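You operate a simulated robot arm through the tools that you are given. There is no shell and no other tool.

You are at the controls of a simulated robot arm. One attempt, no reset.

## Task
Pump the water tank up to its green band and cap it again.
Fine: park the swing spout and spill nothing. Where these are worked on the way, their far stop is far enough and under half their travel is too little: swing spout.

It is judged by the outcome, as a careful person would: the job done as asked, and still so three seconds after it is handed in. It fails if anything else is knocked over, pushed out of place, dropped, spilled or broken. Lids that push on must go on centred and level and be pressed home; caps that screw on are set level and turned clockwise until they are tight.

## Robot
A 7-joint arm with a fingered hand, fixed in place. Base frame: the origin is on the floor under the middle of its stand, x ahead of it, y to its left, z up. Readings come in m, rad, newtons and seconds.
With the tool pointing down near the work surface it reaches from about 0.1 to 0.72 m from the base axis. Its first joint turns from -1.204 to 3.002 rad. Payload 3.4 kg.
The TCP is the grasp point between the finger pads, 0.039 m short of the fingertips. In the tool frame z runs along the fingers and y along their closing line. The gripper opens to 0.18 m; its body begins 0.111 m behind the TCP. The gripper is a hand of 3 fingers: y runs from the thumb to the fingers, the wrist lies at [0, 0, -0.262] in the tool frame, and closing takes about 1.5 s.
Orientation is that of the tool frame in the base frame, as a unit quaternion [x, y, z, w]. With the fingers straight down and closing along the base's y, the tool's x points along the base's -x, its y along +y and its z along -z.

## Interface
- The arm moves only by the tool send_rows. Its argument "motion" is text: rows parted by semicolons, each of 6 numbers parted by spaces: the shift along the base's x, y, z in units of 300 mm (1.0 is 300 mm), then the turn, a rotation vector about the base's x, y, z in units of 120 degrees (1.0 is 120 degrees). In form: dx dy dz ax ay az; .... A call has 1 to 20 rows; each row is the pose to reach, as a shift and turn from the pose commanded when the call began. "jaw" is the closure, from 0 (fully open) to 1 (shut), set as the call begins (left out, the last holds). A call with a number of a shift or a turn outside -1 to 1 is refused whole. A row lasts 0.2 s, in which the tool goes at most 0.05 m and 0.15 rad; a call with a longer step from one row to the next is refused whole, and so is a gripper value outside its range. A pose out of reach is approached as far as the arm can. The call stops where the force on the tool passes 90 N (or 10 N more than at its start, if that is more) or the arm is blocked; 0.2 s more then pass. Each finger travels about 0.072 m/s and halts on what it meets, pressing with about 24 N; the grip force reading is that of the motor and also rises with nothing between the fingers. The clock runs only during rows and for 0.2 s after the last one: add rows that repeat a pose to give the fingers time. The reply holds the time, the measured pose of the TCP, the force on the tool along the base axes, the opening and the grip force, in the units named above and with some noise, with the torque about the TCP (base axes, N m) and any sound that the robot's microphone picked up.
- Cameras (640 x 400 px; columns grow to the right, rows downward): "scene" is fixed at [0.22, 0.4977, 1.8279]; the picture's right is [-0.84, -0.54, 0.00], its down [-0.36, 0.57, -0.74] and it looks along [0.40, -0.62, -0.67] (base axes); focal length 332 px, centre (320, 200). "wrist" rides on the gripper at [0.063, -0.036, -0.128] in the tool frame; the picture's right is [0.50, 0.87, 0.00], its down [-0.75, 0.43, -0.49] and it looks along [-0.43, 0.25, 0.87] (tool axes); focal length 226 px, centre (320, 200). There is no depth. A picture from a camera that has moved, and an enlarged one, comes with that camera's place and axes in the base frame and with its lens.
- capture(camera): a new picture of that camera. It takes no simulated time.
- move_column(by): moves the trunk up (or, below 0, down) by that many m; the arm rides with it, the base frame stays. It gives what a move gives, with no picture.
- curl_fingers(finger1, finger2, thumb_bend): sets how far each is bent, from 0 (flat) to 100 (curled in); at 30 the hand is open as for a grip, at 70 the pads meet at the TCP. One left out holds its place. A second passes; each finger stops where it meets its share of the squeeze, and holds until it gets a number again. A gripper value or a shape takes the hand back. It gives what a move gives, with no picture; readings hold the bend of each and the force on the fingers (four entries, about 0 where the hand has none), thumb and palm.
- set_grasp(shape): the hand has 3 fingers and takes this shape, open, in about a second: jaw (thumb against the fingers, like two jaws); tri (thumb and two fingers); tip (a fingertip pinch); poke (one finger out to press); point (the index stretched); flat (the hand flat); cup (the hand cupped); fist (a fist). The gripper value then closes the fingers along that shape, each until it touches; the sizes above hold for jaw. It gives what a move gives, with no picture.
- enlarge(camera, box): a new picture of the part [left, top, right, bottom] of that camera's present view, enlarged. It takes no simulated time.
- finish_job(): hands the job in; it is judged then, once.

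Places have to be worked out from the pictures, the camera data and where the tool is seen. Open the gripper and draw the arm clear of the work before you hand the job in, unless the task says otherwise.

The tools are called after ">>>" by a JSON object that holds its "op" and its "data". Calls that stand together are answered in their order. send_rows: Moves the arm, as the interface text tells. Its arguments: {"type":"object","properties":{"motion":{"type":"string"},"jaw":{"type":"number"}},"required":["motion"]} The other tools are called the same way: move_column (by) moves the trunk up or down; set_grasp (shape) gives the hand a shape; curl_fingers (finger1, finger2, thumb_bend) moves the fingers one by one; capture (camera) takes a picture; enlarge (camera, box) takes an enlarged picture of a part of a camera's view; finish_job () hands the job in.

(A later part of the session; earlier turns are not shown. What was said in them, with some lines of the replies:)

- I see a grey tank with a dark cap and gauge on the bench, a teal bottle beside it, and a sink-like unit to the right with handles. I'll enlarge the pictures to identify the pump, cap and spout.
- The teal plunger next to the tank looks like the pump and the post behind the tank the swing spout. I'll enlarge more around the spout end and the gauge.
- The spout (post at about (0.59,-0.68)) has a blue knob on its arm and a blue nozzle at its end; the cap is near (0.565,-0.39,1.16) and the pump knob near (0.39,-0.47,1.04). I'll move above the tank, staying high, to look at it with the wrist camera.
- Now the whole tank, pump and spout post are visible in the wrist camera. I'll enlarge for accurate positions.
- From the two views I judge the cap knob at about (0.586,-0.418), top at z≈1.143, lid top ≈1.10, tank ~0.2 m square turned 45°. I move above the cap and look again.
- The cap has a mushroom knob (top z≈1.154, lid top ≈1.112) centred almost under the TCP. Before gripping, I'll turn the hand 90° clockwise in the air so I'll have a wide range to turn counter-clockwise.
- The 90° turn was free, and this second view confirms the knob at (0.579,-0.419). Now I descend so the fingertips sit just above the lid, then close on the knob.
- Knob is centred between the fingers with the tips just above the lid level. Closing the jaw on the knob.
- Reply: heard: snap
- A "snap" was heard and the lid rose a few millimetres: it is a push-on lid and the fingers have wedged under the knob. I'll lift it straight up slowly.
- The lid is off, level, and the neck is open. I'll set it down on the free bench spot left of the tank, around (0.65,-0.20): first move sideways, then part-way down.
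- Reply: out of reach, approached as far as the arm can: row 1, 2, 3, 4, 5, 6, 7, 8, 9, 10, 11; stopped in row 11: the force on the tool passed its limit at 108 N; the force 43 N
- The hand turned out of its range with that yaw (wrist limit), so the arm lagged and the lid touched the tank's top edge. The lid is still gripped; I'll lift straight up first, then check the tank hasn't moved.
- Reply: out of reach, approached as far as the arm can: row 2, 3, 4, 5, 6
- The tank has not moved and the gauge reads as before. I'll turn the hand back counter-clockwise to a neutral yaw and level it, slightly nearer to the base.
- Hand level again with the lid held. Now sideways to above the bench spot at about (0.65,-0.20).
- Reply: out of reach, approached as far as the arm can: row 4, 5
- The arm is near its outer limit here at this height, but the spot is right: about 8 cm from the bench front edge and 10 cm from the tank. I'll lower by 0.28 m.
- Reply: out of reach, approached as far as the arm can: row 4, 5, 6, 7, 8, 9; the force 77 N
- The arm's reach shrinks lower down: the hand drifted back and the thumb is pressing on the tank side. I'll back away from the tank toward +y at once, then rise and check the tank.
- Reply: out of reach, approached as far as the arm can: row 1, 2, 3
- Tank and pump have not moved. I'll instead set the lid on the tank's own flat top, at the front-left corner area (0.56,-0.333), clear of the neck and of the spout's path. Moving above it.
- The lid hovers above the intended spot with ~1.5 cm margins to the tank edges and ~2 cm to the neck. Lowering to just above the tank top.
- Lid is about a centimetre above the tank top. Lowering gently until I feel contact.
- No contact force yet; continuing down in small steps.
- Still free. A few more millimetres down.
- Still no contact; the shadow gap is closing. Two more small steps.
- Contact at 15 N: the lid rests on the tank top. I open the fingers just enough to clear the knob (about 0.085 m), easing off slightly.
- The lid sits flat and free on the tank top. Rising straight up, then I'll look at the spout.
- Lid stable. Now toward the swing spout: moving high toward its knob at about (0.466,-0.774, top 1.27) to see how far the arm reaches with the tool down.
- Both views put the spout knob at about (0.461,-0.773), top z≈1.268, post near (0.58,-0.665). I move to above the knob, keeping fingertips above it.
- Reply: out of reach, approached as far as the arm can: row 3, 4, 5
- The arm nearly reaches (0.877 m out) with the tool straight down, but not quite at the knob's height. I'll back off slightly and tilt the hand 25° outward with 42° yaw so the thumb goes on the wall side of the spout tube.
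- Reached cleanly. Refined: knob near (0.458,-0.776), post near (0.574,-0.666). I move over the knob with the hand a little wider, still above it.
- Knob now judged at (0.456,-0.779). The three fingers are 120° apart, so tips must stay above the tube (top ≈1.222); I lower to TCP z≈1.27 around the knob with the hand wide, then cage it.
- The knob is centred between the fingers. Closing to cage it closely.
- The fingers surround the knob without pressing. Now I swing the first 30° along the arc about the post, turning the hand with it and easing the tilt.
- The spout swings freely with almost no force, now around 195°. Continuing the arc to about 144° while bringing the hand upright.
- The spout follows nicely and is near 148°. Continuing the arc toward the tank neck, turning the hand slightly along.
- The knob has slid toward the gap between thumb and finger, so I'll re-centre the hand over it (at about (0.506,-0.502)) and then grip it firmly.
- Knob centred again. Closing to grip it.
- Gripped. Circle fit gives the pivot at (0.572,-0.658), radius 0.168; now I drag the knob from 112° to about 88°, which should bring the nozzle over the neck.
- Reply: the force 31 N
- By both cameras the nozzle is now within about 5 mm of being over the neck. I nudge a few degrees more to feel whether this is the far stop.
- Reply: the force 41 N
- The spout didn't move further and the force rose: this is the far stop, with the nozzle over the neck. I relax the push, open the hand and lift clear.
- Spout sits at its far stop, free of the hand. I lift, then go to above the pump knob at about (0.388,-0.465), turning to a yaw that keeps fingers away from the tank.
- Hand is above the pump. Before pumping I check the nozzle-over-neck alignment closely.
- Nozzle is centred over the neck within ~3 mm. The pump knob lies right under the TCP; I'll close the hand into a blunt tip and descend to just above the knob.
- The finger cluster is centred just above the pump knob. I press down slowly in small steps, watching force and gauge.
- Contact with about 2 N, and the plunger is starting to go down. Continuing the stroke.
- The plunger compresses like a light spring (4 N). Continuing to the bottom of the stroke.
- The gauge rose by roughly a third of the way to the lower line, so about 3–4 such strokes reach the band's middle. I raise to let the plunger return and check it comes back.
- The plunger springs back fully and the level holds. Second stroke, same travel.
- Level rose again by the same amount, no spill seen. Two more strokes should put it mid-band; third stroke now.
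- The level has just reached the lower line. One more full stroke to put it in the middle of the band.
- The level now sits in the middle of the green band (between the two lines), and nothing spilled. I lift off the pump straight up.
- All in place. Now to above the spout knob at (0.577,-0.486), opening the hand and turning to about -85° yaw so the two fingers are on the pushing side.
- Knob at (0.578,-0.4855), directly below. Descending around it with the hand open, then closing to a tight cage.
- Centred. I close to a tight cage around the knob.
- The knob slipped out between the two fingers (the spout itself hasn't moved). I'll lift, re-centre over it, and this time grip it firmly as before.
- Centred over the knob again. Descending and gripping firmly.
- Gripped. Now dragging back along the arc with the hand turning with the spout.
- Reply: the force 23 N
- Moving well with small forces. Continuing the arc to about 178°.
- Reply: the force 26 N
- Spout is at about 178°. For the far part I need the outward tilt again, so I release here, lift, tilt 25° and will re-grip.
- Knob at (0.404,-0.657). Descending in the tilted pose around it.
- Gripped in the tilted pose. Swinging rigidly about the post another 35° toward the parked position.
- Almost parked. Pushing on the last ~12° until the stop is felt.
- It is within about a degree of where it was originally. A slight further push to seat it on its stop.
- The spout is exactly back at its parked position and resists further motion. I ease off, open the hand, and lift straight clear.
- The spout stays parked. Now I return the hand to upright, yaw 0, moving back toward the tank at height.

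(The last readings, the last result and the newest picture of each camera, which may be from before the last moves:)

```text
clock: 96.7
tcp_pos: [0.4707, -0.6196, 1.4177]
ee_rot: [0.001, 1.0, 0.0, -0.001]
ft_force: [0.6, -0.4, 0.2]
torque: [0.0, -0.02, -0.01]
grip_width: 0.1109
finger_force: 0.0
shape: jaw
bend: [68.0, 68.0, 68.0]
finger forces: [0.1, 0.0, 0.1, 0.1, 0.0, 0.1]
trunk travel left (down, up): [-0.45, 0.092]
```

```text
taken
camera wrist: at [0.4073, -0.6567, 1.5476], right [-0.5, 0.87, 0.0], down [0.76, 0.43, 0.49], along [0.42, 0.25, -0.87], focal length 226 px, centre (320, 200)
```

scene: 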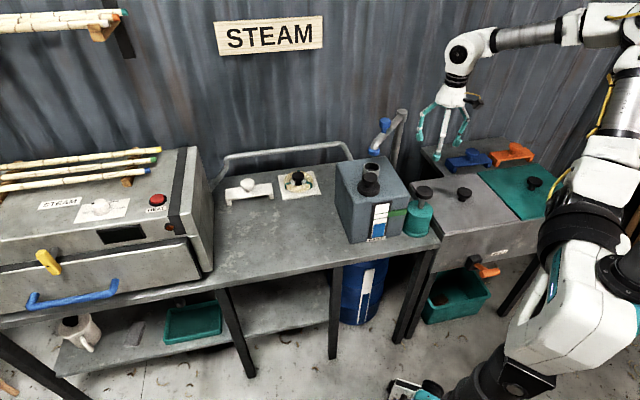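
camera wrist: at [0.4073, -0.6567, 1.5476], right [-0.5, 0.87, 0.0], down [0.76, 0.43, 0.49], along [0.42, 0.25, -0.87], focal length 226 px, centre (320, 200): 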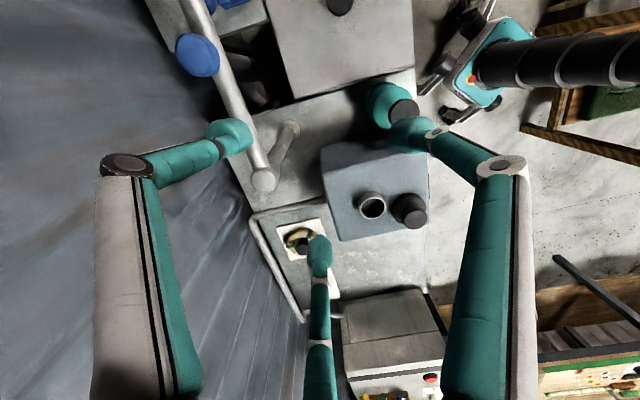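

Upright again. Moving above the lid at (0.5485,-0.332).

>>> {"op": "send_rows", "data": {"motion": "0.032 0.12 -0.03 0 0 0; 0.065 0.24 -0.06 0 0 0; 0.097 0.36 -0.12 0 0 0; 0.13 0.48 -0.18 0 0 0; 0.162 0.6 -0.25 0 0 0; 0.194 0.72 -0.32 0 0 0; 0.227 0.84 -0.39 0 0 0; 0.259 0.959 -0.46 0 0 0; 0.259 0.959 -0.46 0 0 0"}}

>>> {"op": "capture", "data": {"camera": "wrist"}}

>>> {"op": "enlarge", "data": {"camera": "wrist", "box": [220, 60, 420, 200]}}

```text
clock: 98.7
tcp_pos: [0.5471, -0.3328, 1.2804]
ee_rot: [0.0, 1.0, 0.0, 0.001]
ft_force: [1.1, -0.7, 0.0]
torque: [0.01, 0.0, -0.01]
grip_width: 0.111
finger_force: 0.1
shape: jaw
bend: [68.0, 68.0, 68.0]
finger forces: [0.0, 0.0, 0.0, 0.0, 0.1, 0.0]
trunk travel left (down, up): [-0.45, 0.092]
```

```text
taken
camera wrist: at [0.4841, -0.3689, 1.4105], right [-0.5, 0.87, 0.0], down [0.75, 0.43, 0.49], along [0.43, 0.25, -0.87], focal length 226 px, centre (320, 200)
```

wrist: 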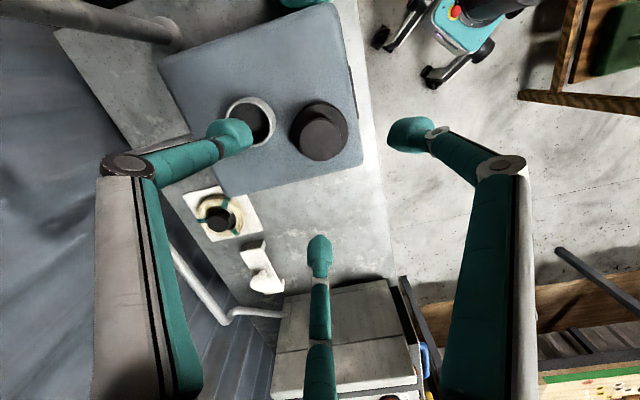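

```text
2.86 times, centred on (320, 130) of wrist
camera zoom: at [0.4841, -0.3689, 1.4105], right [-0.5, 0.87, 0.0], down [0.75, 0.43, 0.49], along [0.43, 0.25, -0.87], focal length 646 px, centre (320, 400)
```

zoom: 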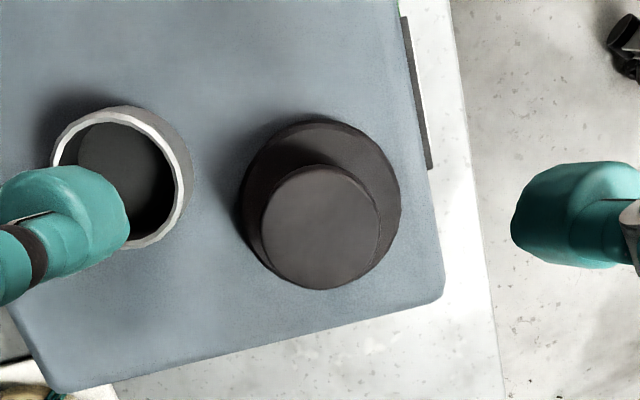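

The lid is where I left it. At this yaw the thumb would come down near the neck, so I first turn the hand to -40° so the neck lies between fingers, and narrow the opening.

>>> {"op": "send_rows", "data": {"motion": "-0.001 0.001 0 0 0 -0.067; -0.002 0.002 0 0 0 -0.133; -0.003 0.003 0 0 0 -0.2; -0.003 0.003 0 0 0 -0.267; -0.003 0.003 0 0 0 -0.333; -0.003 0.003 -0.1 0 0 -0.333; -0.003 0.003 -0.2 0 0 -0.333; -0.003 0.003 -0.2 0 0 -0.333", "jaw": 0.5}}

>>> {"op": "capture", "data": {"camera": "wrist"}}

>>> {"op": "enlarge", "data": {"camera": "scene", "box": [320, 110, 420, 200]}}

```text
clock: 100.5
tcp_pos: [0.5457, -0.3304, 1.2197]
ee_rot: [0.342, 0.94, -0.001, -0.001]
ft_force: [-0.5, -0.3, 0.6]
torque: [0.0, -0.01, 0.03]
grip_width: 0.0908
finger_force: 0.0
shape: jaw
bend: [71.0, 71.0, 72.0]
finger forces: [0.0, 0.0, 0.1, 0.0, 0.0, 0.0]
trunk travel left (down, up): [-0.45, 0.092]
```

```text
taken
camera wrist: at [0.4738, -0.3192, 1.3496], right [0.17, 0.98, 0.0], down [0.86, -0.15, 0.49], along [0.48, -0.08, -0.87], focal length 226 px, centre (320, 200)
```

wrist: 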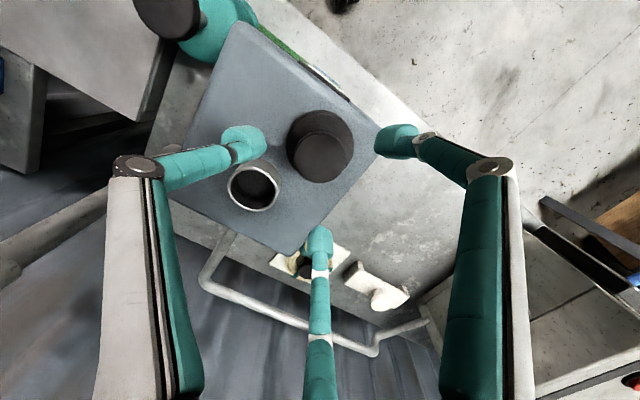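

```text
4.44 times, centred on (370, 155) of scene
camera zoom: at [0.22, 0.4977, 1.8279], right [-0.84, -0.54, 0.0], down [-0.36, 0.57, -0.74], along [0.4, -0.62, -0.67], focal length 1477 px, centre (98, 400)
```

zoom: 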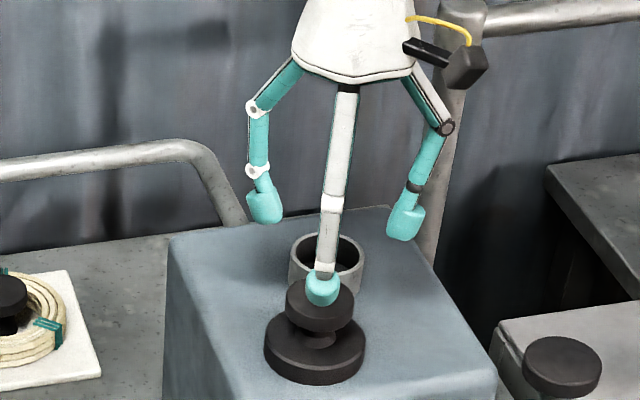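

Knob is on the axis, neck lies between thumb and the lower finger. Descending to the knob and closing.

>>> {"op": "send_rows", "data": {"motion": "0.001 -0.002 -0.1 0 0 0; 0.001 -0.002 -0.2 0 0 0; 0.001 -0.002 -0.262 0 0 0; 0.001 -0.002 -0.262 0 0 0"}}

>>> {"op": "capture", "data": {"camera": "wrist"}}

>>> {"op": "enlarge", "data": {"camera": "scene", "box": [340, 140, 400, 200]}}

```text
clock: 101.5
tcp_pos: [0.5457, -0.3307, 1.1407]
ee_rot: [0.342, 0.94, 0.001, -0.002]
ft_force: [-0.2, 0.4, 0.2]
torque: [-0.01, 0.0, 0.02]
grip_width: 0.0905
finger_force: 0.0
shape: jaw
bend: [71.0, 71.0, 72.0]
finger forces: [0.0, 0.1, 0.1, 0.0, 0.0, 0.0]
trunk travel left (down, up): [-0.45, 0.092]
```

```text
taken
camera wrist: at [0.475, -0.3195, 1.2705], right [0.17, 0.98, 0.0], down [0.86, -0.15, 0.49], along [0.48, -0.08, -0.87], focal length 226 px, centre (320, 200)
```

wrist: 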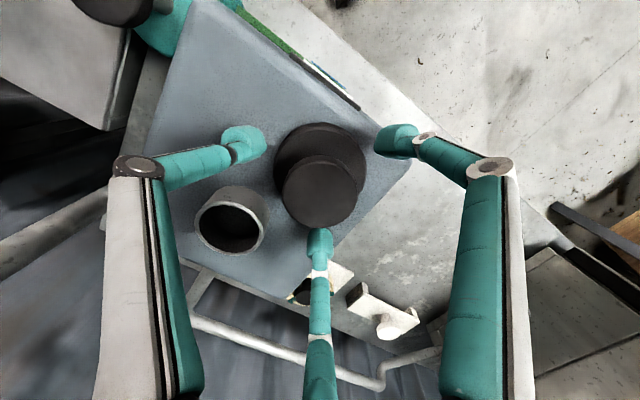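

```text
6.67 times, centred on (370, 170) of scene
camera zoom: at [0.22, 0.4977, 1.8279], right [-0.84, -0.54, 0.0], down [-0.36, 0.57, -0.74], along [0.4, -0.62, -0.67], focal length 2215 px, centre (-13, 400)
```

zoom: 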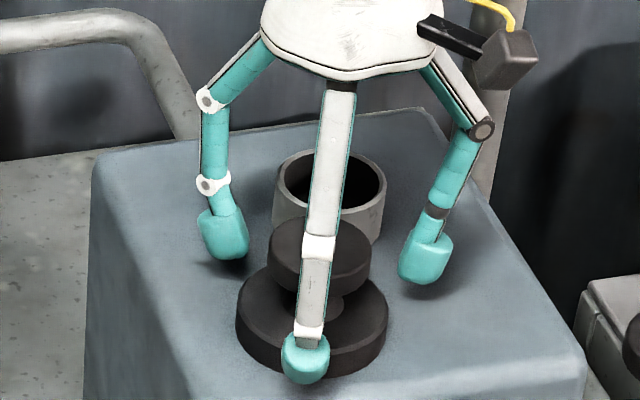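

Fingertips are just above the lid's rim level as before. Closing on the knob.

>>> {"op": "send_rows", "data": {"motion": "0 0 0 0 0 0; 0 0 0 0 0 0; 0 0 0 0 0 0; 0 0 0 0 0 0; 0 0 0 0 0 0; 0 0 0 0 0 0; 0 0 0 0 0 0", "jaw": 1}}

>>> {"op": "capture", "data": {"camera": "wrist"}}

>>> {"op": "enlarge", "data": {"camera": "scene", "box": [340, 140, 400, 200]}}

```text
clock: 103.1
tcp_pos: [0.5465, -0.3306, 1.1414]
ee_rot: [0.342, 0.94, 0.001, -0.001]
ft_force: [0.3, 0.4, -0.1]
torque: [0.01, -0.01, 0.0]
grip_width: 0.0273
finger_force: 23.9
shape: jaw
bend: [72.0, 72.0, 75.0]
finger forces: [22.2, 21.6, 0.0, 0.0, 20.1, 0.1]
trunk travel left (down, up): [-0.45, 0.092]
```

```text
taken
camera wrist: at [0.4754, -0.3195, 1.2707], right [0.17, 0.98, 0.0], down [0.86, -0.15, 0.49], along [0.48, -0.08, -0.87], focal length 226 px, centre (320, 200)
```

wrist: 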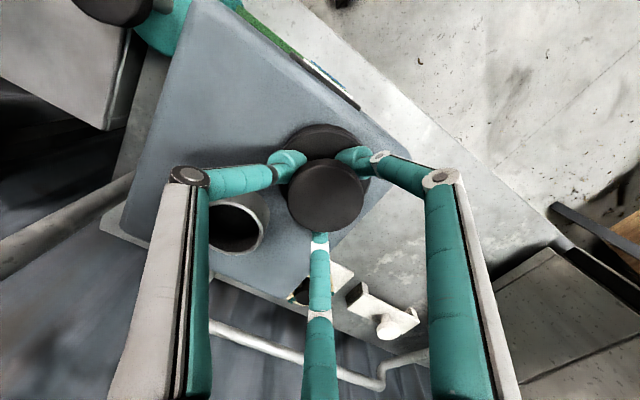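

```text
6.67 times, centred on (370, 170) of scene
camera zoom: at [0.22, 0.4977, 1.8279], right [-0.84, -0.54, 0.0], down [-0.36, 0.57, -0.74], along [0.4, -0.62, -0.67], focal length 2215 px, centre (-13, 400)
```

zoom: 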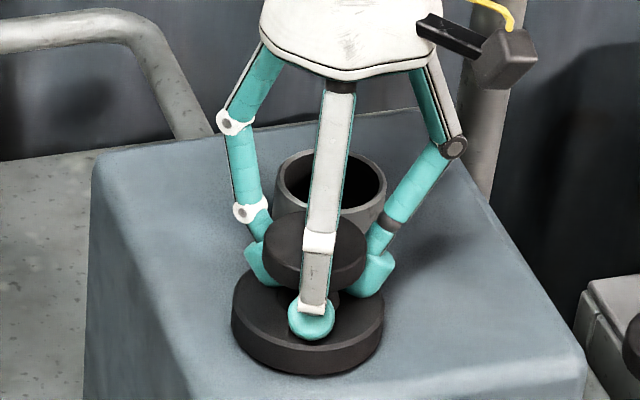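

The grip looks identical to the first one (same finger bends). I lift the lid, turn to the same -90° yaw I had when it was on the neck, and move over the neck at TCP (0.5797,-0.4197).

>>> {"op": "send_rows", "data": {"motion": "0 0 0.03 0 0 0; 0 0 0.1 0 0 0; 0 0 0.2 0 0 0; 0 0 0.27 0 0 0; 0 0 0.27 0 0 0"}}

>>> {"op": "send_rows", "data": {"motion": "0.016 -0.042 0.02 0 0 -0.06; 0.032 -0.085 0.04 0 0 -0.12; 0.048 -0.127 0.04 0 0 -0.18; 0.063 -0.17 0.04 0 0 -0.24; 0.079 -0.212 0.04 0 0 -0.3; 0.095 -0.255 0.04 0 0 -0.36; 0.111 -0.297 0.04 0 0 -0.4167; 0.111 -0.297 0.04 0 0 -0.4167"}}

>>> {"op": "capture", "data": {"camera": "wrist"}}

>>> {"op": "enlarge", "data": {"camera": "scene", "box": [325, 70, 435, 190]}}

```text
clock: 104.3
tcp_pos: [0.5469, -0.3315, 1.2226]
ee_rot: [0.342, 0.94, 0.0, 0.0]
ft_force: [-0.5, -0.4, -1.5]
torque: [-0.04, 0.02, 0.01]
grip_width: 0.0273
finger_force: 23.7
shape: jaw
bend: [72.0, 72.0, 75.0]
finger forces: [22.6, 21.9, 0.1, 0.1, 20.3, 0.0]
trunk travel left (down, up): [-0.45, 0.092]
```

```text
clock: 106.1
tcp_pos: [0.5803, -0.4197, 1.2345]
ee_rot: [0.708, 0.707, 0.0, -0.001]
ft_force: [-0.2, -0.1, -0.9]
torque: [-0.01, 0.02, -0.02]
grip_width: 0.0272
finger_force: 24.2
shape: jaw
bend: [72.0, 72.0, 75.0]
finger forces: [22.9, 22.3, 0.0, 0.1, 20.7, 0.0]
trunk travel left (down, up): [-0.45, 0.092]
```

```text
taken
camera wrist: at [0.5444, -0.3594, 1.3637], right [0.87, 0.5, 0.0], down [0.43, -0.76, 0.49], along [0.24, -0.42, -0.87], focal length 226 px, centre (320, 200)
```

wrist: 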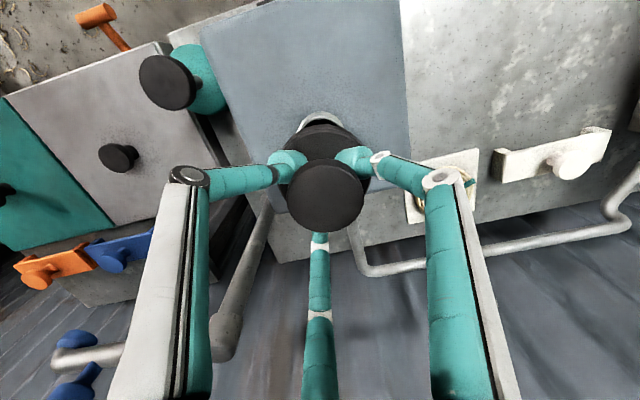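

```text
3.33 times, centred on (380, 130) of scene
camera zoom: at [0.22, 0.4977, 1.8279], right [-0.84, -0.54, 0.0], down [-0.36, 0.57, -0.74], along [0.4, -0.62, -0.67], focal length 1108 px, centre (120, 433)
```

zoom: 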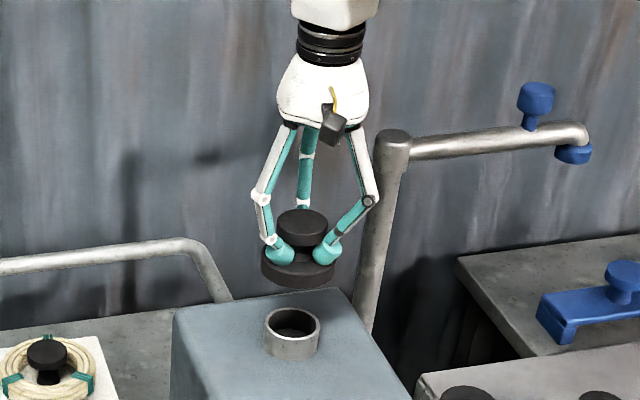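

Lid is level and directly above the neck. Lowering to just above the rim.

>>> {"op": "send_rows", "data": {"motion": "-0.001 0 -0.07 0 0 0; -0.002 0 -0.14 0 0 0; -0.002 0 -0.19 0 0 0; -0.002 0 -0.19 0 0 0"}}

>>> {"op": "enlarge", "data": {"camera": "scene", "box": [335, 120, 415, 190]}}

>>> {"op": "capture", "data": {"camera": "wrist"}}

```text
clock: 107.1
tcp_pos: [0.58, -0.4215, 1.1775]
ee_rot: [0.707, 0.707, 0.0, -0.001]
ft_force: [-0.4, -0.8, -1.4]
torque: [0.0, 0.01, 0.01]
grip_width: 0.0272
finger_force: 23.4
shape: jaw
bend: [72.0, 72.0, 75.0]
finger forces: [23.0, 22.3, 0.0, 0.0, 20.9, 0.0]
trunk travel left (down, up): [-0.45, 0.092]
```

```text
5.71 times, centred on (375, 155) of scene
camera zoom: at [0.22, 0.4977, 1.8279], right [-0.84, -0.54, 0.0], down [-0.36, 0.57, -0.74], along [0.4, -0.62, -0.67], focal length 1898 px, centre (6, 457)
```

zoom: 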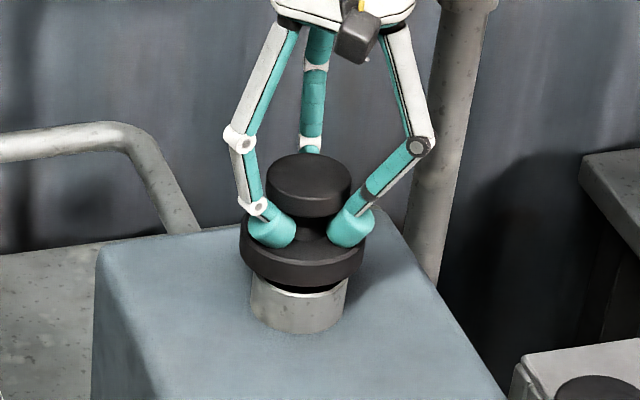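

```text
taken
camera wrist: at [0.5435, -0.3591, 1.3068], right [0.87, 0.5, 0.0], down [0.44, -0.76, 0.49], along [0.24, -0.42, -0.87], focal length 226 px, centre (320, 200)
```

wrist: 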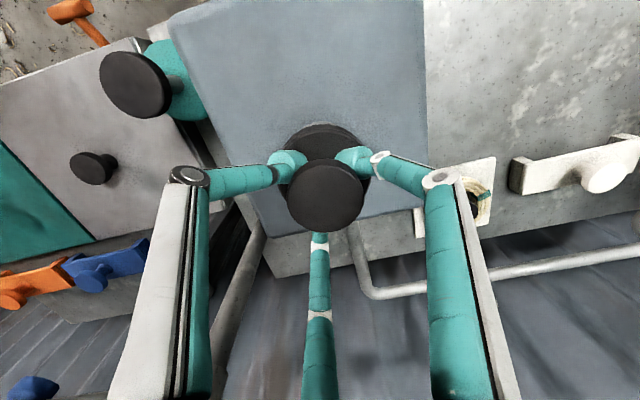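

The lid appears centred over the neck with a small gap. Lowering in small steps.

>>> {"op": "send_rows", "data": {"motion": "0 0 -0.015 0 0 0; 0 0 -0.03 0 0 0; 0 0 -0.04 0 0 0; 0 0 -0.04 0 0 0"}}

>>> {"op": "enlarge", "data": {"camera": "scene", "box": [335, 120, 415, 190]}}

```text
clock: 108.1
tcp_pos: [0.5805, -0.4194, 1.1646]
ee_rot: [0.707, 0.707, -0.001, -0.002]
ft_force: [-0.1, 1.2, -0.8]
torque: [0.03, -0.04, 0.01]
grip_width: 0.027
finger_force: 23.7
shape: jaw
bend: [72.0, 72.0, 75.0]
finger forces: [23.1, 22.4, 0.0, 0.1, 21.0, 0.0]
trunk travel left (down, up): [-0.45, 0.092]
```

```text
5.71 times, centred on (375, 155) of scene
camera zoom: at [0.22, 0.4977, 1.8279], right [-0.84, -0.54, 0.0], down [-0.36, 0.57, -0.74], along [0.4, -0.62, -0.67], focal length 1898 px, centre (6, 457)
```

zoom: 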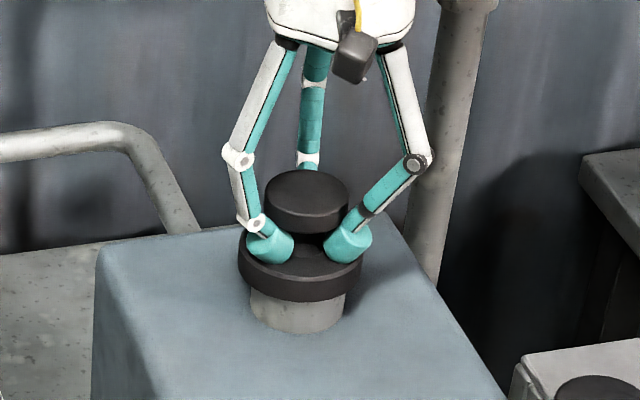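

The lid skirt is going over the neck without resistance. Continuing down, now pressing toward seating.

>>> {"op": "send_rows", "data": {"motion": "0 0 -0.01 0 0 0; 0 0 -0.02 0 0 0; 0 0 -0.03 0 0 0; 0 0 -0.04 0 0 0; 0 0 -0.04 0 0 0"}}

>>> {"op": "enlarge", "data": {"camera": "scene", "box": [335, 120, 415, 190]}}

```text
clock: 109.3
tcp_pos: [0.5805, -0.4209, 1.1553]
ee_rot: [0.707, 0.707, 0.001, 0.0]
ft_force: [-1.2, -0.4, 10.9]
torque: [0.0, -0.37, 0.01]
grip_width: 0.0277
finger_force: 24.5
shape: jaw
bend: [72.0, 72.0, 76.0]
finger forces: [28.6, 27.6, 0.1, 0.0, 30.2, 0.1]
trunk travel left (down, up): [-0.45, 0.092]
```

```text
5.71 times, centred on (375, 155) of scene
camera zoom: at [0.22, 0.4977, 1.8279], right [-0.84, -0.54, 0.0], down [-0.36, 0.57, -0.74], along [0.4, -0.62, -0.67], focal length 1898 px, centre (6, 457)
```

zoom: 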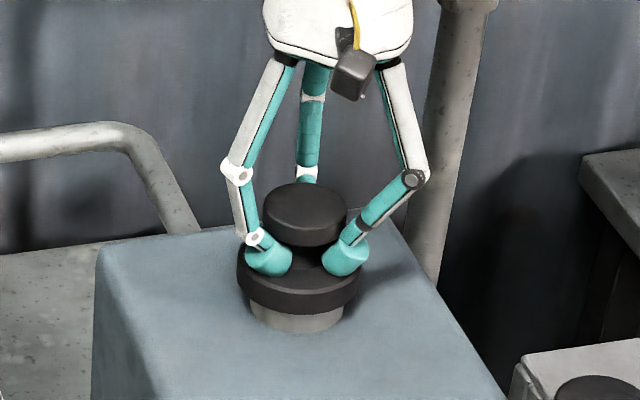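

Resting on the neck at 11 N, about 6 mm above its seated height and level. The grip itself wedges the lid upward, so I'll let go and then press from above on the knob.

>>> {"op": "send_rows", "data": {"motion": "0 0 0.01 0 0 0; 0 0 0.01 0 0 0; 0 0 0.01 0 0 0; 0 0 0.01 0 0 0; 0 0 0.01 0 0 0", "jaw": 0.5}}

>>> {"op": "enlarge", "data": {"camera": "scene", "box": [335, 120, 415, 190]}}

>>> {"op": "capture", "data": {"camera": "wrist"}}

```text
clock: 110.5
tcp_pos: [0.5798, -0.4206, 1.1566]
ee_rot: [0.707, 0.707, 0.0, -0.001]
ft_force: [0.3, 0.5, 0.3]
torque: [0.0, 0.02, 0.0]
grip_width: 0.0893
finger_force: 0.0
shape: jaw
bend: [71.0, 71.0, 72.0]
finger forces: [0.0, 0.0, 0.0, 0.0, 0.0, 0.0]
trunk travel left (down, up): [-0.45, 0.092]
heard: snap
```

```text
5.71 times, centred on (375, 155) of scene
camera zoom: at [0.22, 0.4977, 1.8279], right [-0.84, -0.54, 0.0], down [-0.36, 0.57, -0.74], along [0.4, -0.62, -0.67], focal length 1898 px, centre (6, 457)
```

zoom: 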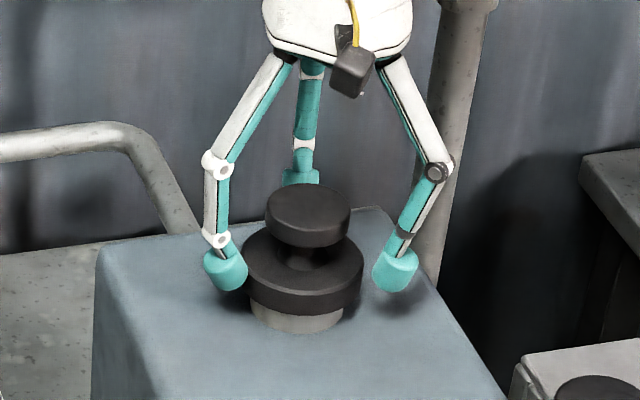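

```text
taken
camera wrist: at [0.5438, -0.3593, 1.2858], right [0.87, 0.5, 0.0], down [0.44, -0.76, 0.49], along [0.24, -0.42, -0.87], focal length 226 px, centre (320, 200)
```

wrist: 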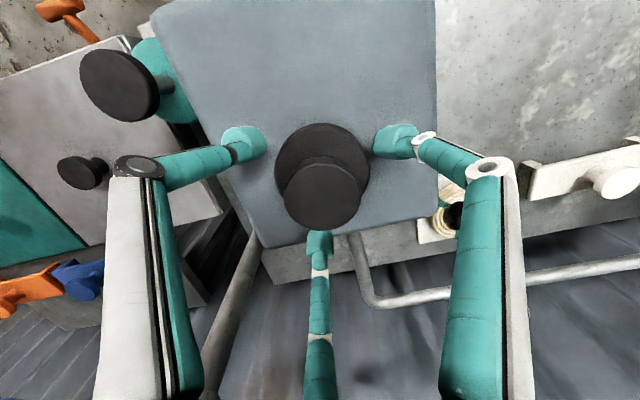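

A snap was heard as the grip released. I'll compare with the same enlarged view I took at the start.

>>> {"op": "send_rows", "data": {"motion": "0 0 0.1 0 0 0; 0 0 0.22 0 0 0; 0 0 0.34 0 0 0; 0 0 0.34 0 0 0"}}

>>> {"op": "enlarge", "data": {"camera": "scene", "box": [335, 140, 395, 190]}}

>>> {"op": "capture", "data": {"camera": "wrist"}}

```text
clock: 111.5
tcp_pos: [0.5804, -0.4204, 1.2574]
ee_rot: [0.707, 0.707, 0.0, -0.002]
ft_force: [-0.1, 0.5, 0.7]
torque: [0.02, -0.01, -0.01]
grip_width: 0.0896
finger_force: 0.1
shape: jaw
bend: [71.0, 71.0, 72.0]
finger forces: [0.0, 0.0, 0.1, 0.0, 0.0, 0.0]
trunk travel left (down, up): [-0.45, 0.092]
```

```text
8.00 times, centred on (365, 165) of scene
camera zoom: at [0.22, 0.4977, 1.8279], right [-0.84, -0.54, 0.0], down [-0.36, 0.57, -0.74], along [0.4, -0.62, -0.67], focal length 2658 px, centre (-40, 480)
```

zoom: 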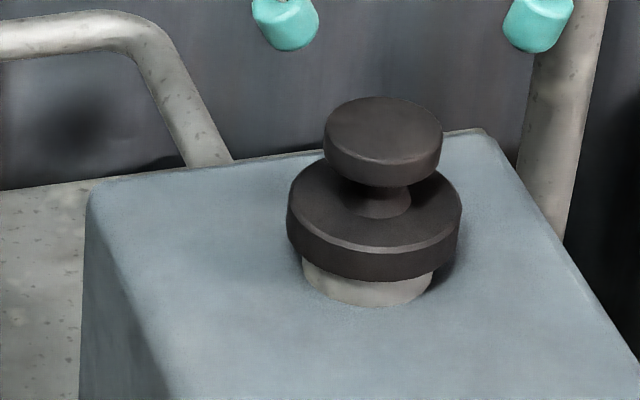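

```text
taken
camera wrist: at [0.5442, -0.359, 1.3876], right [0.87, 0.5, 0.0], down [0.44, -0.76, 0.49], along [0.24, -0.42, -0.87], focal length 226 px, centre (320, 200)
```

wrist: 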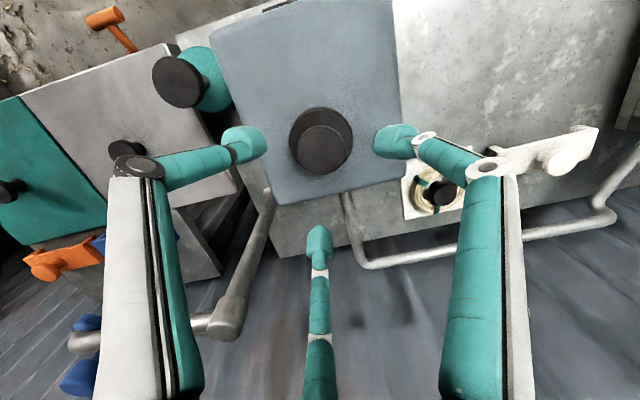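

The lid is level and centred but sits perhaps 2 mm higher than originally, so I'll press it home from above with closed fingertips on the knob.

>>> {"op": "send_rows", "data": {"motion": "0 0 0 0 0 0; 0 0 0 0 0 0; 0 0 0 0 0 0; 0 0 0 0 0 0; 0 0 -0.06 0 0 0; 0 0 -0.12 0 0 0; 0 0 -0.18 0 0 0; 0 0 -0.18 0 0 0", "jaw": 1}}

>>> {"op": "enlarge", "data": {"camera": "scene", "box": [335, 120, 415, 190]}}

>>> {"op": "capture", "data": {"camera": "wrist"}}

```text
clock: 113.3
tcp_pos: [0.5794, -0.4208, 1.2047]
ee_rot: [0.708, 0.706, -0.001, -0.002]
ft_force: [-0.8, 0.9, -0.9]
torque: [0.01, -0.02, 0.03]
grip_width: 0.0002
finger_force: 24.4
shape: jaw
bend: [66.0, 66.0, 66.0]
finger forces: [0.1, 0.0, 0.0, 0.0, 0.0, 0.0]
trunk travel left (down, up): [-0.45, 0.092]
```

```text
5.71 times, centred on (375, 155) of scene
camera zoom: at [0.22, 0.4977, 1.8279], right [-0.84, -0.54, 0.0], down [-0.36, 0.57, -0.74], along [0.4, -0.62, -0.67], focal length 1898 px, centre (6, 457)
```

zoom: 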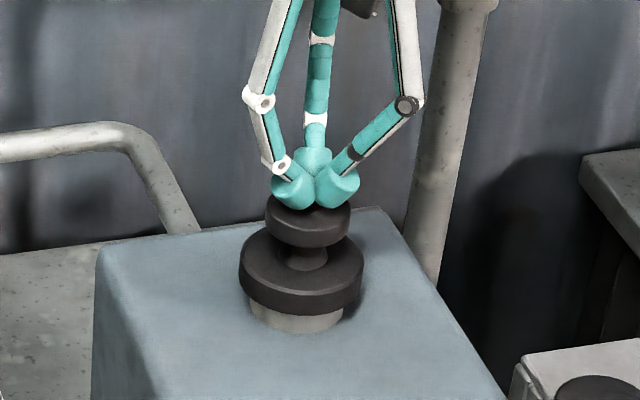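

```text
taken
camera wrist: at [0.5432, -0.3592, 1.334], right [0.87, 0.5, 0.0], down [0.44, -0.76, 0.49], along [0.24, -0.42, -0.87], focal length 226 px, centre (320, 200)
```

wrist: 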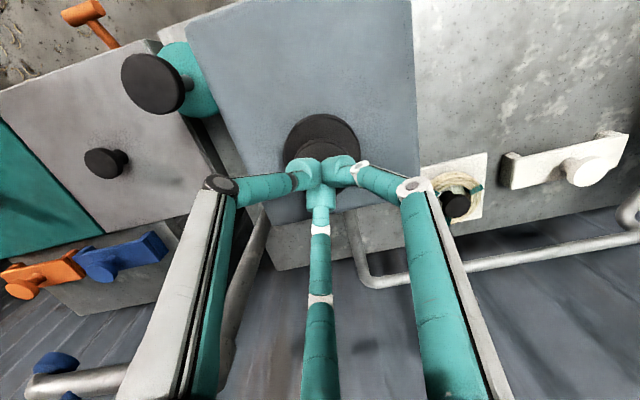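

Fingertips centred over the knob. Pressing down in small steps.

>>> {"op": "send_rows", "data": {"motion": "0 0 -0.012 0 0 0; 0 0 -0.024 0 0 0; 0 0 -0.036 0 0 0; 0 0 -0.046 0 0 0; 0 0 -0.056 0 0 0; 0 0 -0.056 0 0 0"}}

>>> {"op": "enlarge", "data": {"camera": "scene", "box": [335, 140, 395, 190]}}

```text
clock: 114.7
tcp_pos: [0.5781, -0.4198, 1.1939]
ee_rot: [0.707, 0.707, 0.003, 0.004]
ft_force: [4.1, -6.1, 45.2]
torque: [-0.31, -0.2, 0.02]
grip_width: 0.0001
finger_force: 24.2
shape: jaw
bend: [69.0, 69.0, 68.0]
finger forces: [0.0, 0.0, 0.1, 0.1, 0.0, 0.0]
trunk travel left (down, up): [-0.45, 0.092]
```

```text
8.00 times, centred on (365, 165) of scene
camera zoom: at [0.22, 0.4977, 1.8279], right [-0.84, -0.54, 0.0], down [-0.36, 0.57, -0.74], along [0.4, -0.62, -0.67], focal length 2658 px, centre (-40, 480)
```

zoom: 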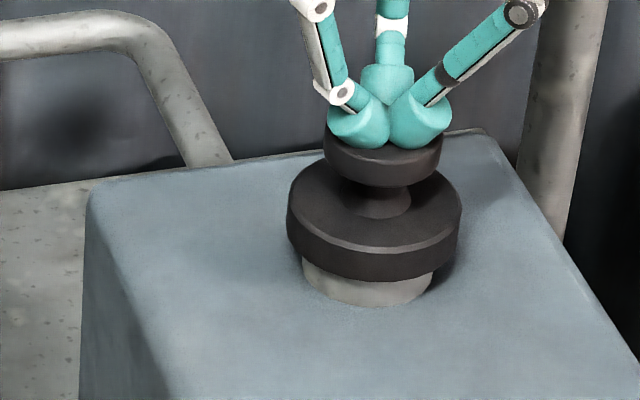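

45 N and no movement yet. Pressing a bit harder.

>>> {"op": "send_rows", "data": {"motion": "0 0 -0.01 0 0 0; 0 0 -0.02 0 0 0; 0 0 -0.03 0 0 0; 0 0 -0.03 0 0 0"}}

>>> {"op": "enlarge", "data": {"camera": "scene", "box": [335, 140, 395, 190]}}

```text
clock: 115.7
tcp_pos: [0.5766, -0.4188, 1.1933]
ee_rot: [0.709, 0.706, 0.008, 0.008]
ft_force: [-0.8, -6.8, 74.6]
torque: [-0.2, -0.06, 0.0]
grip_width: 0.0
finger_force: 23.7
shape: jaw
bend: [71.0, 70.0, 71.0]
finger forces: [57.0, 0.0, 0.1, 0.1, 0.1, 0.0]
trunk travel left (down, up): [-0.45, 0.092]
```

```text
8.00 times, centred on (365, 165) of scene
camera zoom: at [0.22, 0.4977, 1.8279], right [-0.84, -0.54, 0.0], down [-0.36, 0.57, -0.74], along [0.4, -0.62, -0.67], focal length 2658 px, centre (-40, 480)
```

zoom: 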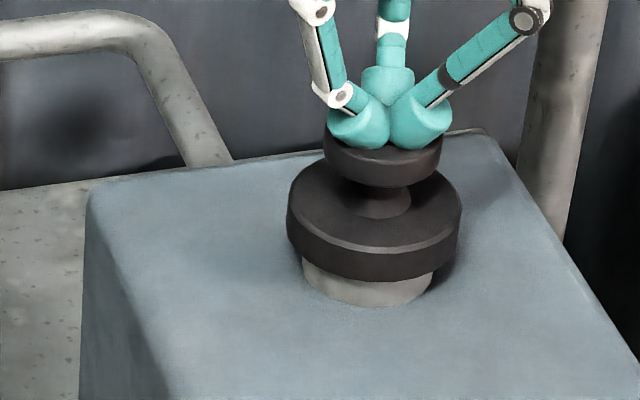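

75 N gives no further travel, and the knob height relative to the hand matches what it was at the start, so the lid is home. I lift off straight up.

>>> {"op": "send_rows", "data": {"motion": "0 0 0.03 0 0 0; 0 0 0.06 0 0 0; 0 0 0.15 0 0 0; 0 0 0.27 0 0 0; 0 0 0.4 0 0 0; 0 0 0.53 0 0 0; 0 0 0.66 0 0 0; 0 0 0.66 0 0 0"}}

>>> {"op": "enlarge", "data": {"camera": "scene", "box": [335, 140, 395, 190]}}

>>> {"op": "enlarge", "data": {"camera": "scene", "box": [310, 80, 470, 250]}}

>>> {"op": "capture", "data": {"camera": "wrist"}}

```text
clock: 117.5
tcp_pos: [0.5822, -0.4219, 1.3771]
ee_rot: [0.707, 0.707, 0.0, -0.002]
ft_force: [-0.5, -0.1, -0.1]
torque: [-0.02, 0.0, 0.0]
grip_width: 0.0002
finger_force: 24.4
shape: jaw
bend: [69.0, 68.0, 68.0]
finger forces: [0.1, 0.1, 0.0, 0.1, 0.0, 0.0]
trunk travel left (down, up): [-0.45, 0.092]
```

```text
8.00 times, centred on (365, 165) of scene
camera zoom: at [0.22, 0.4977, 1.8279], right [-0.84, -0.54, 0.0], down [-0.36, 0.57, -0.74], along [0.4, -0.62, -0.67], focal length 2658 px, centre (-40, 480)
```

zoom: 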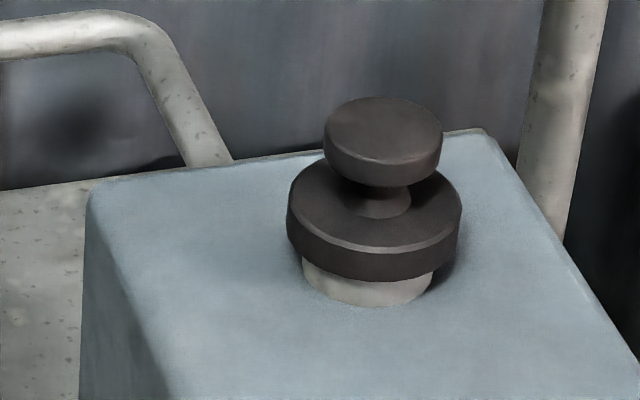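

```text
2.35 times, centred on (390, 165) of scene
camera zoom: at [0.22, 0.4977, 1.8279], right [-0.84, -0.54, 0.0], down [-0.36, 0.57, -0.74], along [0.4, -0.62, -0.67], focal length 782 px, centre (155, 282)
```

zoom: 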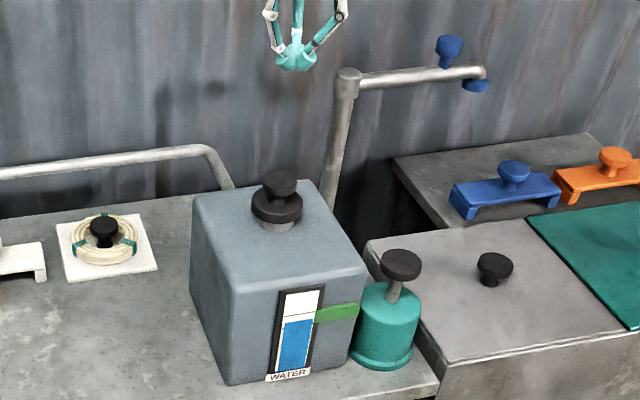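

```text
taken
camera wrist: at [0.5452, -0.3613, 1.5062], right [0.87, 0.5, 0.0], down [0.44, -0.76, 0.49], along [0.24, -0.42, -0.87], focal length 226 px, centre (320, 200)
```

wrist: 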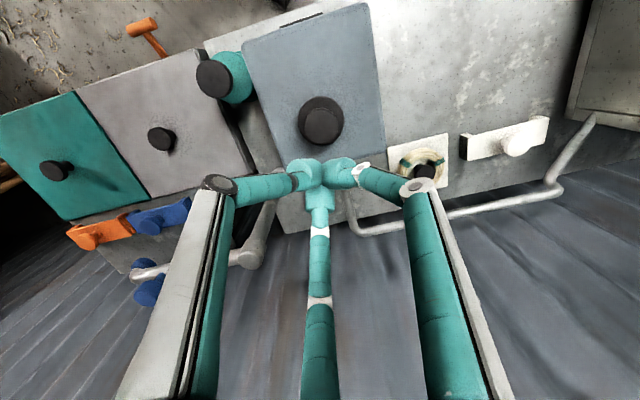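

Lid is level, centred and seated; gauge mid-band, spout parked, pump up, nothing displaced. I'll draw the arm back to its starting area, turning back to yaw 0 and opening the hand.

>>> {"op": "send_rows", "data": {"motion": "-0.01 0.01 0.05 0 0 0.0625; -0.04 0.03 0.1 0 0 0.125; -0.09 0.08 0.15 0 0 0.1875; -0.14 0.14 0.2 0 0 0.25; -0.19 0.2 0.25 0 0 0.3125; -0.24 0.26 0.25 0 0 0.375; -0.3 0.33 0.25 0 0 0.4375; -0.36 0.4 0.25 0 0 0.5; -0.42 0.47 0.25 0 0 0.5625; -0.48 0.54 0.25 0 0 0.625; -0.54 0.6 0.25 0 0 0.6875; -0.6 0.66 0.25 0 0 0.75; -0.6 0.66 0.25 0 0 0.75", "jaw": 0}}

>>> {"op": "capture", "data": {"camera": "scene"}}

>>> {"op": "enlarge", "data": {"camera": "scene", "box": [350, 190, 440, 250]}}

>>> {"op": "enlarge", "data": {"camera": "scene", "box": [355, 160, 390, 185]}}

>>> {"op": "capture", "data": {"camera": "wrist"}}

```text
clock: 120.3
tcp_pos: [0.4016, -0.2224, 1.4527]
ee_rot: [-0.001, 1.0, 0.0, -0.002]
ft_force: [1.0, -0.1, -0.6]
torque: [-0.01, 0.03, 0.0]
grip_width: 0.1801
finger_force: 0.1
shape: jaw
bend: [30.0, 30.0, 30.0]
finger forces: [0.1, 0.0, 0.0, 0.0, 0.1, 0.0]
trunk travel left (down, up): [-0.45, 0.092]
```

```text
taken
```

scene: 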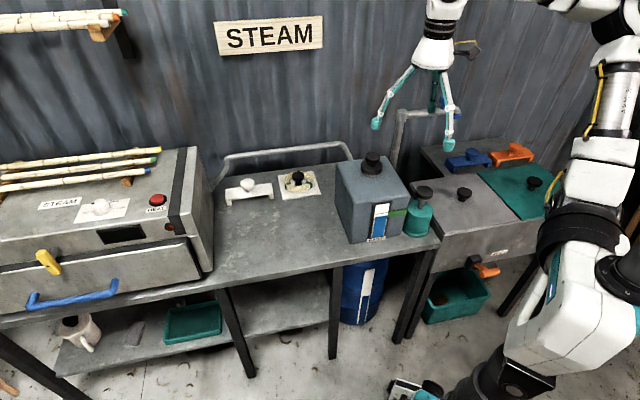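

```text
6.67 times, centred on (395, 220) of scene
camera zoom: at [0.22, 0.4977, 1.8279], right [-0.84, -0.54, 0.0], down [-0.36, 0.57, -0.74], along [0.4, -0.62, -0.67], focal length 2215 px, centre (-180, 67)
```

zoom: 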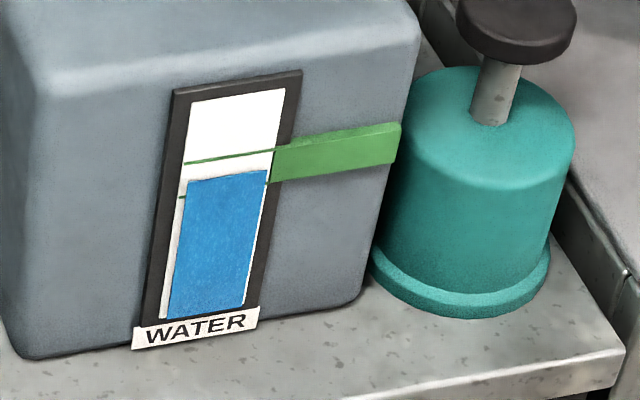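

```text
16.00 times, centred on (372, 172) of scene
camera zoom: at [0.22, 0.4977, 1.8279], right [-0.84, -0.54, 0.0], down [-0.36, 0.57, -0.74], along [0.4, -0.62, -0.67], focal length 5316 px, centre (-520, 640)
```

zoom: 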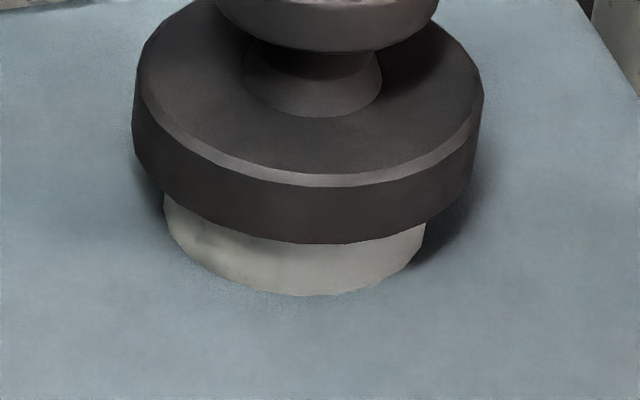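

```text
taken
camera wrist: at [0.3381, -0.2599, 1.5813], right [-0.5, 0.87, 0.0], down [0.75, 0.44, 0.49], along [0.42, 0.25, -0.87], focal length 226 px, centre (320, 200)
```

wrist: 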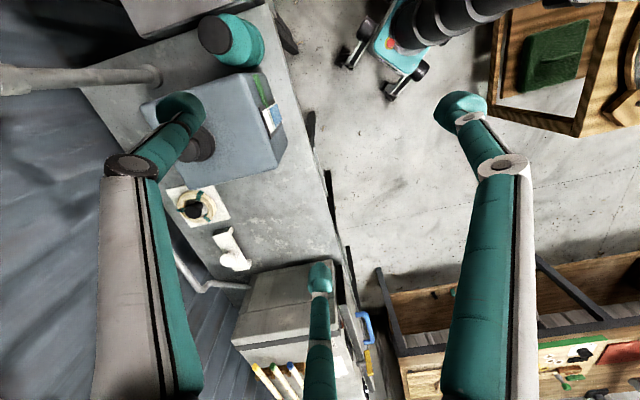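

Everything looks right. One more comparison with the very first enlarged views of the cap before handing in.

>>> {"op": "enlarge", "data": {"camera": "scene", "box": [330, 140, 440, 250]}}

>>> {"op": "enlarge", "data": {"camera": "scene", "box": [310, 100, 470, 260]}}

>>> {"op": "enlarge", "data": {"camera": "scene", "box": [335, 140, 395, 190]}}

```text
3.64 times, centred on (385, 195) of scene
camera zoom: at [0.22, 0.4977, 1.8279], right [-0.84, -0.54, 0.0], down [-0.36, 0.57, -0.74], along [0.4, -0.62, -0.67], focal length 1208 px, centre (84, 218)
```

zoom: 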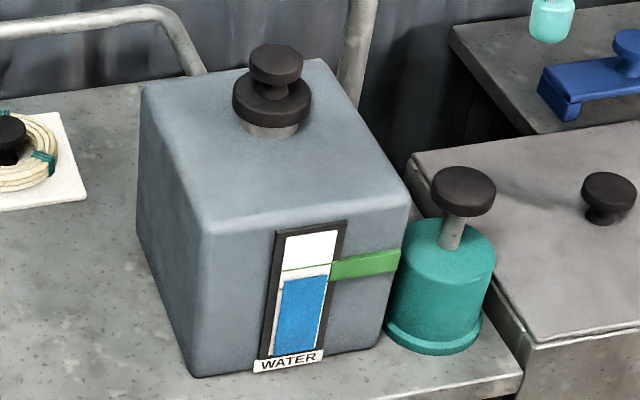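

```text
2.50 times, centred on (390, 180) of scene
camera zoom: at [0.22, 0.4977, 1.8279], right [-0.84, -0.54, 0.0], down [-0.36, 0.57, -0.74], along [0.4, -0.62, -0.67], focal length 831 px, centre (145, 250)
```

zoom: 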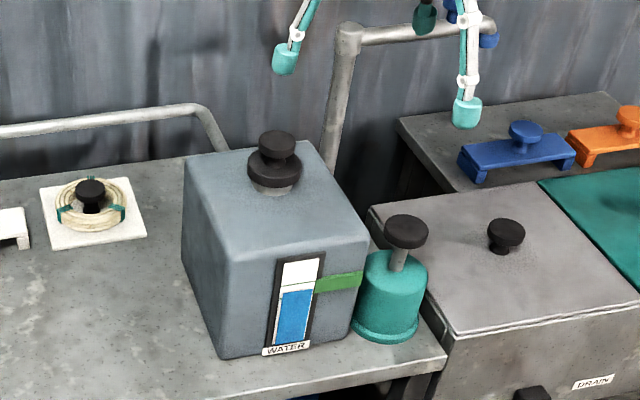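

```text
8.00 times, centred on (365, 165) of scene
camera zoom: at [0.22, 0.4977, 1.8279], right [-0.84, -0.54, 0.0], down [-0.36, 0.57, -0.74], along [0.4, -0.62, -0.67], focal length 2658 px, centre (-40, 480)
```

zoom: 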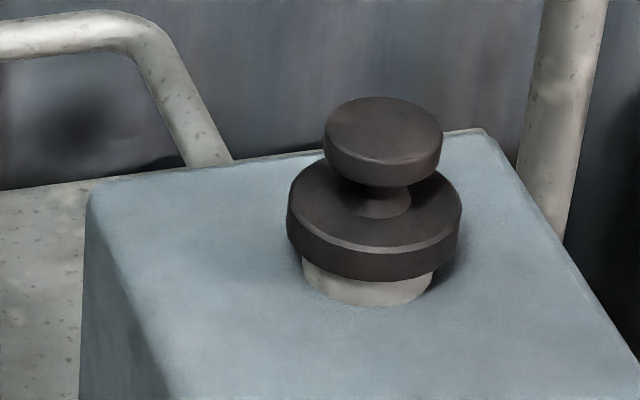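

The cap sits level and centred on the neck: it snapped on, and 75 N on top moved it no further. It may sit a millimetre or two above where it started, which is about as finely as I can read it. The level is mid-band, the spout is back at its parked stop, the pump has sprung up and I see no water spilled. The hand is open and clear, so I'm handing the job in.

>>> {"op": "finish_job", "data": {}}

```text
The job is handed in.
```

I pumped the tank up to the middle of its green band and put the cap back on. The swing spout is back at its park stop, and I saw no spilled water in any picture. The job is handed in, but no verdict came back.

- **Level:** four pump strokes brought the water about halfway between the two green lines. It had not changed when I checked just before handing in.
- **Cap:** it is a push-on lid. It snapped on, looks level and centred, and did not move when I pressed down with 75 N. It may sit 1–2 mm higher than it did at the start; I can't tell from the pictures whether that difference is real.
- **Spout:** I swung it to its far stop over the filler neck for pumping, then back to its park stop. It looks the same as in the first picture.
- **Bumps along the way:** while setting the cap aside I pressed it onto the tank's top edge (108 N). I also leaned the thumb on the tank's side (about 75 N). The tank did not move, and I could see no damage to it or the cap.

The hand is open and the arm is back where it started.
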